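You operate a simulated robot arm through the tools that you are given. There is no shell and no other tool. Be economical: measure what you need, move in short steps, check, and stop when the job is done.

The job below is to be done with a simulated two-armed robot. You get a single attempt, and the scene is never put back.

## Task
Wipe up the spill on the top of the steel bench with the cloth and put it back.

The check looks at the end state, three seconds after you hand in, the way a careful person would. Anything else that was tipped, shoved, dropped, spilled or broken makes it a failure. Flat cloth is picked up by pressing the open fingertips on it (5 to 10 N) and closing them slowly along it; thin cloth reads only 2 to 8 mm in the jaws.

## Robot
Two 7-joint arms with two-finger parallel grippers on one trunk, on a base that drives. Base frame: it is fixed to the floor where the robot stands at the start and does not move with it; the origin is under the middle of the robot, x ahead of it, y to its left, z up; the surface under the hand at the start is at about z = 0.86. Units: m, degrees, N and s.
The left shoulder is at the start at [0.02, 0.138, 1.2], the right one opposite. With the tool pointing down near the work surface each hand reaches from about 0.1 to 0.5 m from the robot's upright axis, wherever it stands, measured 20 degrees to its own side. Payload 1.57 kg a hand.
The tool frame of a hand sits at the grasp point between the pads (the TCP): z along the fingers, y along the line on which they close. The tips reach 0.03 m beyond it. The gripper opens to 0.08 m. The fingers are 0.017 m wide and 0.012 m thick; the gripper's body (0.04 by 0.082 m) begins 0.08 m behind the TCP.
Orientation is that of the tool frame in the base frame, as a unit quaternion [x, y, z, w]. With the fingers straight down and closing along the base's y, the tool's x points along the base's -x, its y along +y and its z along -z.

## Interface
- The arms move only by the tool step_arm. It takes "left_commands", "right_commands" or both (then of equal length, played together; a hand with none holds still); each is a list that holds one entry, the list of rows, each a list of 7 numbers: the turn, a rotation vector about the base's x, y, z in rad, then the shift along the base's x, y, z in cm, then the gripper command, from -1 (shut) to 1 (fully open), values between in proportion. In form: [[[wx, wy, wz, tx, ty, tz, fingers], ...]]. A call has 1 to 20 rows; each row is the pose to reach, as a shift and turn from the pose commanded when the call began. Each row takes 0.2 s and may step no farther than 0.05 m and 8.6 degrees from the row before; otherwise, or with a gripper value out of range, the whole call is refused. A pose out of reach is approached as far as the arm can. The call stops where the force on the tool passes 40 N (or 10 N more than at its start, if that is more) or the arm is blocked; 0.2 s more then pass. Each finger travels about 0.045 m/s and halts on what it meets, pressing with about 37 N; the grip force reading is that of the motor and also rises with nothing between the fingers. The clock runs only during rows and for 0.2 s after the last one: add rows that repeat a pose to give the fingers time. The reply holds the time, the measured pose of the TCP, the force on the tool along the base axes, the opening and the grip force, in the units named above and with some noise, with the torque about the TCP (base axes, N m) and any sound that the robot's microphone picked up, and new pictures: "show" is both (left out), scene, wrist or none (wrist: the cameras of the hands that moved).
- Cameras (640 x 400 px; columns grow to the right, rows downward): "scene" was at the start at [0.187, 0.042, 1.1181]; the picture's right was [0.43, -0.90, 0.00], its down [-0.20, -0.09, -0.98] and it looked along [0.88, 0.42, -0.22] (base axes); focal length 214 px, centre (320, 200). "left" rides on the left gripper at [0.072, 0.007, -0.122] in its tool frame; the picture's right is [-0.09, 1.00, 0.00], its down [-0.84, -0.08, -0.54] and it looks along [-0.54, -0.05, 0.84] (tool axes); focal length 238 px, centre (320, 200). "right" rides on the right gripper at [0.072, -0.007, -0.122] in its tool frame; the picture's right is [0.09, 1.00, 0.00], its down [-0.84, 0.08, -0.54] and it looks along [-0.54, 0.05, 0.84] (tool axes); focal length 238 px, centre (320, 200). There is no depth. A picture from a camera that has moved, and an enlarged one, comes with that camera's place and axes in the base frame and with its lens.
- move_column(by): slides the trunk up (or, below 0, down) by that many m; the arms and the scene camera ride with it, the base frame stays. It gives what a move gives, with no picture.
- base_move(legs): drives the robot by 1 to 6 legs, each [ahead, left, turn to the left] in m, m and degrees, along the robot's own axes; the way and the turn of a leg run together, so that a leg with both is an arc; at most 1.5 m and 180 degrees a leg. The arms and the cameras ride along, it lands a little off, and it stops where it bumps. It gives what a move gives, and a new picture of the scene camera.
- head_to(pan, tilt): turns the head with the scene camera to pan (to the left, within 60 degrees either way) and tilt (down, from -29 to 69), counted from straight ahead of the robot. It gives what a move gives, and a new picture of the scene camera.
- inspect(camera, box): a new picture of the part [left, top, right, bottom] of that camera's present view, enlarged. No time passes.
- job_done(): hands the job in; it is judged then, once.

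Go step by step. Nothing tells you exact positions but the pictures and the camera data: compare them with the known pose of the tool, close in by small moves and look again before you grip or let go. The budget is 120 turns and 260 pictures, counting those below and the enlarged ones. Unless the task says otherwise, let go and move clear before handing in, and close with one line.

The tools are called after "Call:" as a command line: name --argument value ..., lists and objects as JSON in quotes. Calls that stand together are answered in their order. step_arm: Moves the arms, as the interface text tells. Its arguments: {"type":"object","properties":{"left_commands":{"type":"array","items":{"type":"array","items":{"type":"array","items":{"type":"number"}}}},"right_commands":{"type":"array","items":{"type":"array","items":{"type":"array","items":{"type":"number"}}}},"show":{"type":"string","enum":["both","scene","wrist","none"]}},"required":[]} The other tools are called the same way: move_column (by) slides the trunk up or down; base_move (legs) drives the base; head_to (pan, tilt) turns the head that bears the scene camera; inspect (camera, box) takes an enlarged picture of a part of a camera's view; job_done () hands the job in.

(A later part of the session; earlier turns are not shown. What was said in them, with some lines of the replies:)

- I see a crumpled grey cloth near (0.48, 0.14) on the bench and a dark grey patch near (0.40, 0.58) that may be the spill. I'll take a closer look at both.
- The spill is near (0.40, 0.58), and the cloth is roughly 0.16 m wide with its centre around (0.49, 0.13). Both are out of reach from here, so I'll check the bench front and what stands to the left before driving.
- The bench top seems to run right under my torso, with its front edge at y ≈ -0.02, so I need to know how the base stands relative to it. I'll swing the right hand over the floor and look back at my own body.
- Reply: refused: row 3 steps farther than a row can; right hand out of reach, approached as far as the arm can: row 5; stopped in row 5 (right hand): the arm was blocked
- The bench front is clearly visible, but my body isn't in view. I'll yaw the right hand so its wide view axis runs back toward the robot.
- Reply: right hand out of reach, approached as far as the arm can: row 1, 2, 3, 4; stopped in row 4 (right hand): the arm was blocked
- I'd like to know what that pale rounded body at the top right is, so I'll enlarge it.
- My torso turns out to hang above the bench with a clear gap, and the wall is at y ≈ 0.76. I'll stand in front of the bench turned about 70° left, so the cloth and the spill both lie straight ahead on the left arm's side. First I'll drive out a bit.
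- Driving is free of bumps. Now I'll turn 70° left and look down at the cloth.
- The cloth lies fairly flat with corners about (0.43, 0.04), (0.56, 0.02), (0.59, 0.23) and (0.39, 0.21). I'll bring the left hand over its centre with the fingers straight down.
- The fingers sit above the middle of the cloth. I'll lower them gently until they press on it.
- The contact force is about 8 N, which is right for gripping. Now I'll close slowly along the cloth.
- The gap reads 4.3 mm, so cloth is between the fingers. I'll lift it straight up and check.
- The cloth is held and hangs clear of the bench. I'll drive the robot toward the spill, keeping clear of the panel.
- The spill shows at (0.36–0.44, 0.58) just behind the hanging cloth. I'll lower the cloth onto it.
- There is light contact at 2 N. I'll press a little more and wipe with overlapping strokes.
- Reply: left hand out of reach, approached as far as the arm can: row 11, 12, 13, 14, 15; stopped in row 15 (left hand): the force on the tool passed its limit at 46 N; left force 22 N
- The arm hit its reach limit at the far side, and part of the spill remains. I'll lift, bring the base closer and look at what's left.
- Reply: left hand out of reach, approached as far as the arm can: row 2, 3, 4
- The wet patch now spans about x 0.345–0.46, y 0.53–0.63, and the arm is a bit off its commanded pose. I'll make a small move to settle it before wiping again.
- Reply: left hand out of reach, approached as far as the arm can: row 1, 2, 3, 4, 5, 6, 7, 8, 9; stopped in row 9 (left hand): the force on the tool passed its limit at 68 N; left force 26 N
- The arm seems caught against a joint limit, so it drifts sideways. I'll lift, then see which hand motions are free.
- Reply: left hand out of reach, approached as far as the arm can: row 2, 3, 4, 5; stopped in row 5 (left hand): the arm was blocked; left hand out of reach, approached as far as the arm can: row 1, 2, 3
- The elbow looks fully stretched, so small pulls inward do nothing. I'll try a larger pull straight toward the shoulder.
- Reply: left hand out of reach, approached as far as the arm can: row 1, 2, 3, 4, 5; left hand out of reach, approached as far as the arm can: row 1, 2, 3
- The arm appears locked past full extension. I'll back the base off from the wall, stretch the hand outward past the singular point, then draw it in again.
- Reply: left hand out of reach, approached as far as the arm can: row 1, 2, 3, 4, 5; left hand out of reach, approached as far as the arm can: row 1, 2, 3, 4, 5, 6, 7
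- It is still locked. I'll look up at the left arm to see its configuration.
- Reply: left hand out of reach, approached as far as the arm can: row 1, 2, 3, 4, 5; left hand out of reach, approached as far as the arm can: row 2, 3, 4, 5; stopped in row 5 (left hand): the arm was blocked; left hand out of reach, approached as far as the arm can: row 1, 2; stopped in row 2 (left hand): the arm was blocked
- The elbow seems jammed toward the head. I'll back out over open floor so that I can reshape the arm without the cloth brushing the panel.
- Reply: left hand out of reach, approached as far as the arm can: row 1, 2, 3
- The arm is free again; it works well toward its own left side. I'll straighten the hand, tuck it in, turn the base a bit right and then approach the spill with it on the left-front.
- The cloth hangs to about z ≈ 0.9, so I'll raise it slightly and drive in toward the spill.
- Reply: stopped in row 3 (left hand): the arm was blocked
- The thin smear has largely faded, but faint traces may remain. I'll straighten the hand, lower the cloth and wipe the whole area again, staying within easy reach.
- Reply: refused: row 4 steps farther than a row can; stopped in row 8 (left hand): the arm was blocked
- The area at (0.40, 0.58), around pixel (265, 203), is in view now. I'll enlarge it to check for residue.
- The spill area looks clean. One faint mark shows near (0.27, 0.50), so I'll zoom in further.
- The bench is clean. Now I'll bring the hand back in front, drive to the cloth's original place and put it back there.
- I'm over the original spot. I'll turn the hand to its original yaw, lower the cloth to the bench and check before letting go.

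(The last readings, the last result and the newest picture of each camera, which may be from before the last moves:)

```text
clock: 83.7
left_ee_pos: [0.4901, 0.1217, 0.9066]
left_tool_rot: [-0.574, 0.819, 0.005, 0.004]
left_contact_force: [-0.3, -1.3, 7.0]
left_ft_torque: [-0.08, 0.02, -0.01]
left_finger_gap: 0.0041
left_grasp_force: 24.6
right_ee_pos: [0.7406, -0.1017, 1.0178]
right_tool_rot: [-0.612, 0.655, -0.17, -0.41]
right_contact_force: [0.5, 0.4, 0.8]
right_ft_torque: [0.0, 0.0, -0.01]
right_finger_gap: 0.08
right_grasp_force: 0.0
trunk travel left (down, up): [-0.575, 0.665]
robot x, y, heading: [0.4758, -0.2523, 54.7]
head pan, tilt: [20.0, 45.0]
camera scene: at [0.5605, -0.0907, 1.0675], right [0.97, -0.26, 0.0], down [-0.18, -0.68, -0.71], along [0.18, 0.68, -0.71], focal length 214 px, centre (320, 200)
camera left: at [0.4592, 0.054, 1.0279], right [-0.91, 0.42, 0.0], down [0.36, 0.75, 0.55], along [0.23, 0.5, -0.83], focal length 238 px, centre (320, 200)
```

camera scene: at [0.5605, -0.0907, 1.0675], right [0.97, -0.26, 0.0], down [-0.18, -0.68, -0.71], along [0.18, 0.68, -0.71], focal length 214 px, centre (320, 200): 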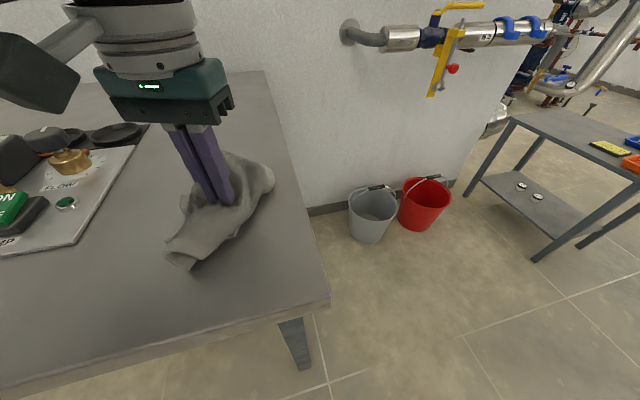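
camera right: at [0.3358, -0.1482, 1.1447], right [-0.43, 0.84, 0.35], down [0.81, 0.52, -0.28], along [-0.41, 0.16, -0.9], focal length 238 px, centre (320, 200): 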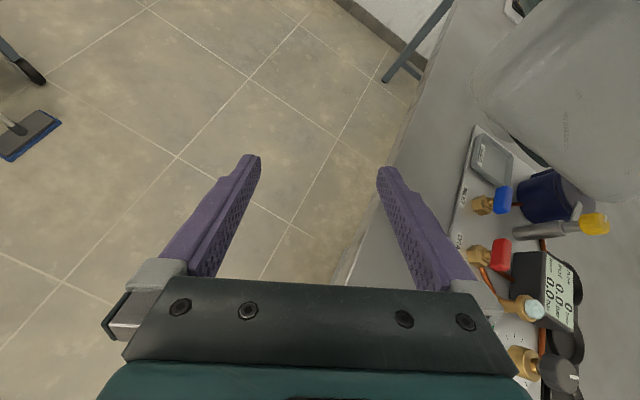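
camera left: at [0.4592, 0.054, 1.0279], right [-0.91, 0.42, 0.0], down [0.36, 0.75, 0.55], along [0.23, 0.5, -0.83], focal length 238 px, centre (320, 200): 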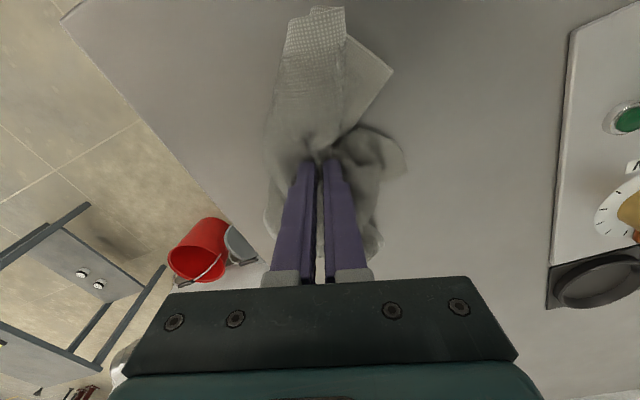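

The cloth is down at its old place. I'll open slowly and then rise straight up.

Call:
step_arm --left_commands '[[[0, 0, 0, 0, 0, 0, -0.8], [0, 0, 0, 0, 0, 0, -0.5], [0, 0, 0, 0, 0, 0, -0.2], [0, 0, 0, 0, 0, 0, 0.1], [0, 0, 0, 0, 0, 0, 0.4], [0, 0, 0, 0, 0, 0, 0.7], [0, 0, 0, 0, 0, 0, 1], [0, 0, 0, 0, 0, 0, 1], [0, 0, 0, 0, 0, 2, 1], [0, 0, 0, 0, 0, 4, 1], [0, 0, 0, 0, 0, 7, 1], [0, 0, 0, 0, 0, 10, 1], [0, 0, 0, 0, 0, 10, 1]]]'

```text
clock: 86.5
left_ee_pos: [0.4901, 0.1212, 1.0079]
left_tool_rot: [-0.574, 0.819, 0.005, 0.003]
left_contact_force: [0.2, 0.2, 0.2]
left_ft_torque: [0.01, -0.01, -0.06]
left_finger_gap: 0.0798
left_grasp_force: 0.0
right_ee_pos: [0.7407, -0.102, 1.0184]
right_tool_rot: [-0.611, 0.655, -0.172, -0.411]
right_contact_force: [-0.9, 0.0, 0.0]
right_ft_torque: [-0.06, 0.01, -0.01]
right_finger_gap: 0.08
right_grasp_force: 0.1
trunk travel left (down, up): [-0.575, 0.665]
robot x, y, heading: [0.4771, -0.2557, 54.8]
head pan, tilt: [20.0, 45.0]
camera scene: at [0.5605, -0.0909, 1.0674], right [0.97, -0.26, 0.0], down [-0.18, -0.68, -0.71], along [0.18, 0.68, -0.71], focal length 214 px, centre (320, 200)
camera left: at [0.4601, 0.0532, 1.1267], right [-0.91, 0.42, 0.01], down [0.36, 0.75, 0.55], along [0.23, 0.5, -0.83], focal length 238 px, centre (320, 200)
```

scene: 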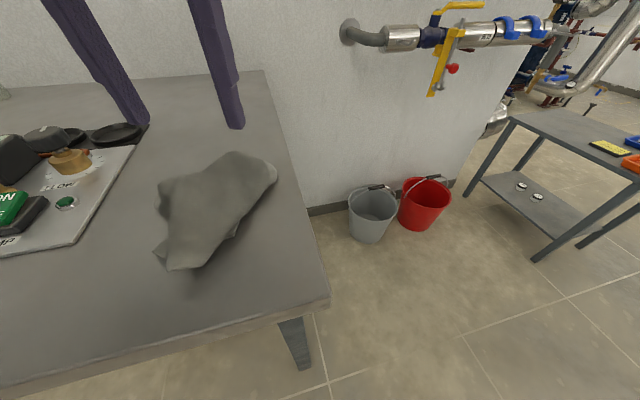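
left: 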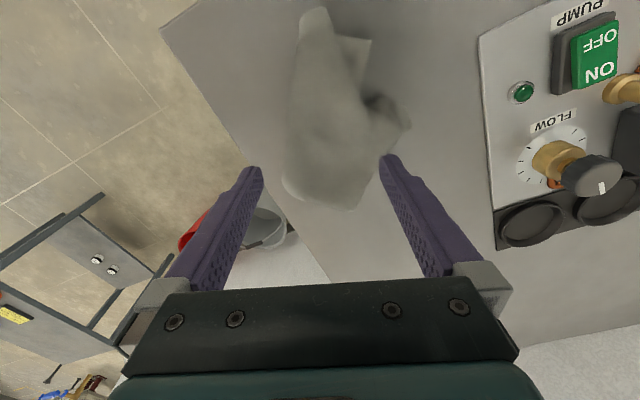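

The cloth lies free at its original place. I'll back off and take a last look at the whole bench top.

Call:
base_move --legs '[[-0.1, -0.15, 0]]'

Call:
head_to --pan 48 --tilt 25

Call:
inspect --camera "scene" --box '[200, 100, 440, 250]'

```text
clock: 88.0
left_ee_pos: [0.5573, -0.0461, 1.0068]
left_tool_rot: [-0.574, 0.819, 0.004, 0.003]
left_contact_force: [0.3, -0.3, -0.1]
left_ft_torque: [0.02, 0.0, 0.0]
left_finger_gap: 0.0801
left_grasp_force: 0.0
right_ee_pos: [0.8083, -0.2688, 1.0182]
right_tool_rot: [-0.611, 0.655, -0.171, -0.41]
right_contact_force: [1.2, -0.2, 0.2]
right_ft_torque: [0.03, 0.02, 0.02]
right_finger_gap: 0.0804
right_grasp_force: 0.0
trunk travel left (down, up): [-0.575, 0.665]
robot x, y, heading: [0.5469, -0.4185, 54.9]
head pan, tilt: [20.0, 45.0]
camera scene: at [0.6274, -0.2579, 1.0674], right [0.97, -0.26, 0.0], down [-0.18, -0.68, -0.71], along [0.18, 0.68, -0.71], focal length 214 px, centre (320, 200)
```

scene: 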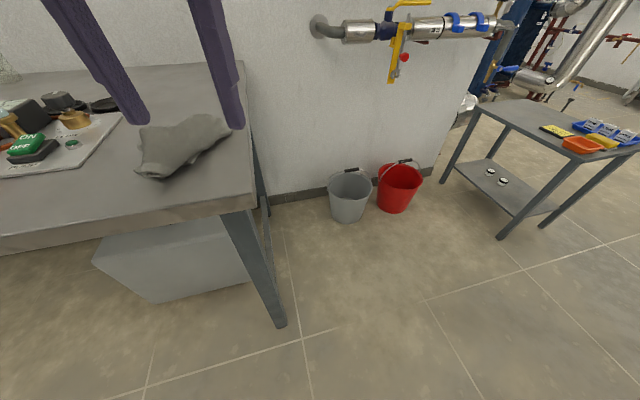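

```text
clock: 88.9
left_ee_pos: [0.5572, -0.0458, 1.0059]
left_tool_rot: [-0.575, 0.818, 0.005, 0.004]
left_contact_force: [-0.2, -0.1, 0.5]
left_ft_torque: [-0.02, -0.02, 0.01]
left_finger_gap: 0.0797
left_grasp_force: 0.1
right_ee_pos: [0.807, -0.2689, 1.0182]
right_tool_rot: [-0.611, 0.654, -0.172, -0.41]
right_contact_force: [-0.6, -0.8, 0.4]
right_ft_torque: [-0.02, 0.03, -0.04]
right_finger_gap: 0.0797
right_grasp_force: 0.0
trunk travel left (down, up): [-0.575, 0.665]
robot x, y, heading: [0.5421, -0.4178, 54.8]
head pan, tilt: [48.0, 25.0]
camera scene: at [0.5856, -0.2464, 1.0979], right [0.98, 0.22, 0.0], down [0.09, -0.41, -0.91], along [-0.2, 0.88, -0.42], focal length 214 px, centre (320, 200)
```

scene: 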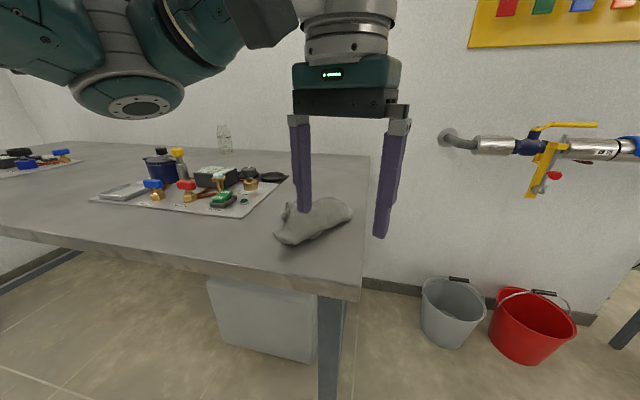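

```text
2.67 times, centred on (320, 175) of scene
camera zoom: at [0.5856, -0.2464, 1.0979], right [0.98, 0.22, 0.0], down [0.09, -0.41, -0.91], along [-0.2, 0.88, -0.42], focal length 572 px, centre (320, 267)
```

zoom: 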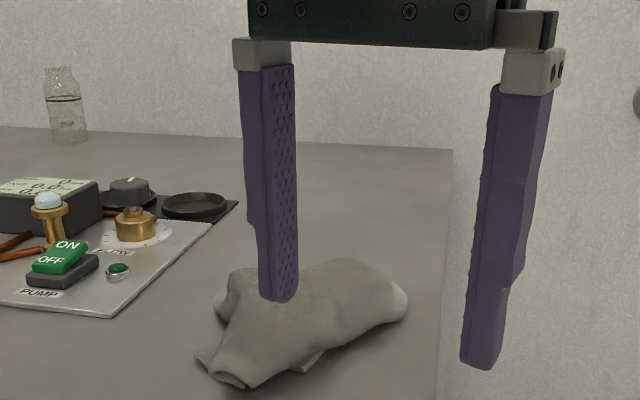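

The bench is clean, nothing else has moved, and the cloth rests at its original place with both hands clear. I'm handing in.

Call:
job_done

```text
The job is handed in.
```

I wiped up the spill and put the cloth back where it was on the bench, though it lies bunched up rather than flat as I found it. Close-up views of the spill area showed no residue, and nothing else on the bench looked moved.
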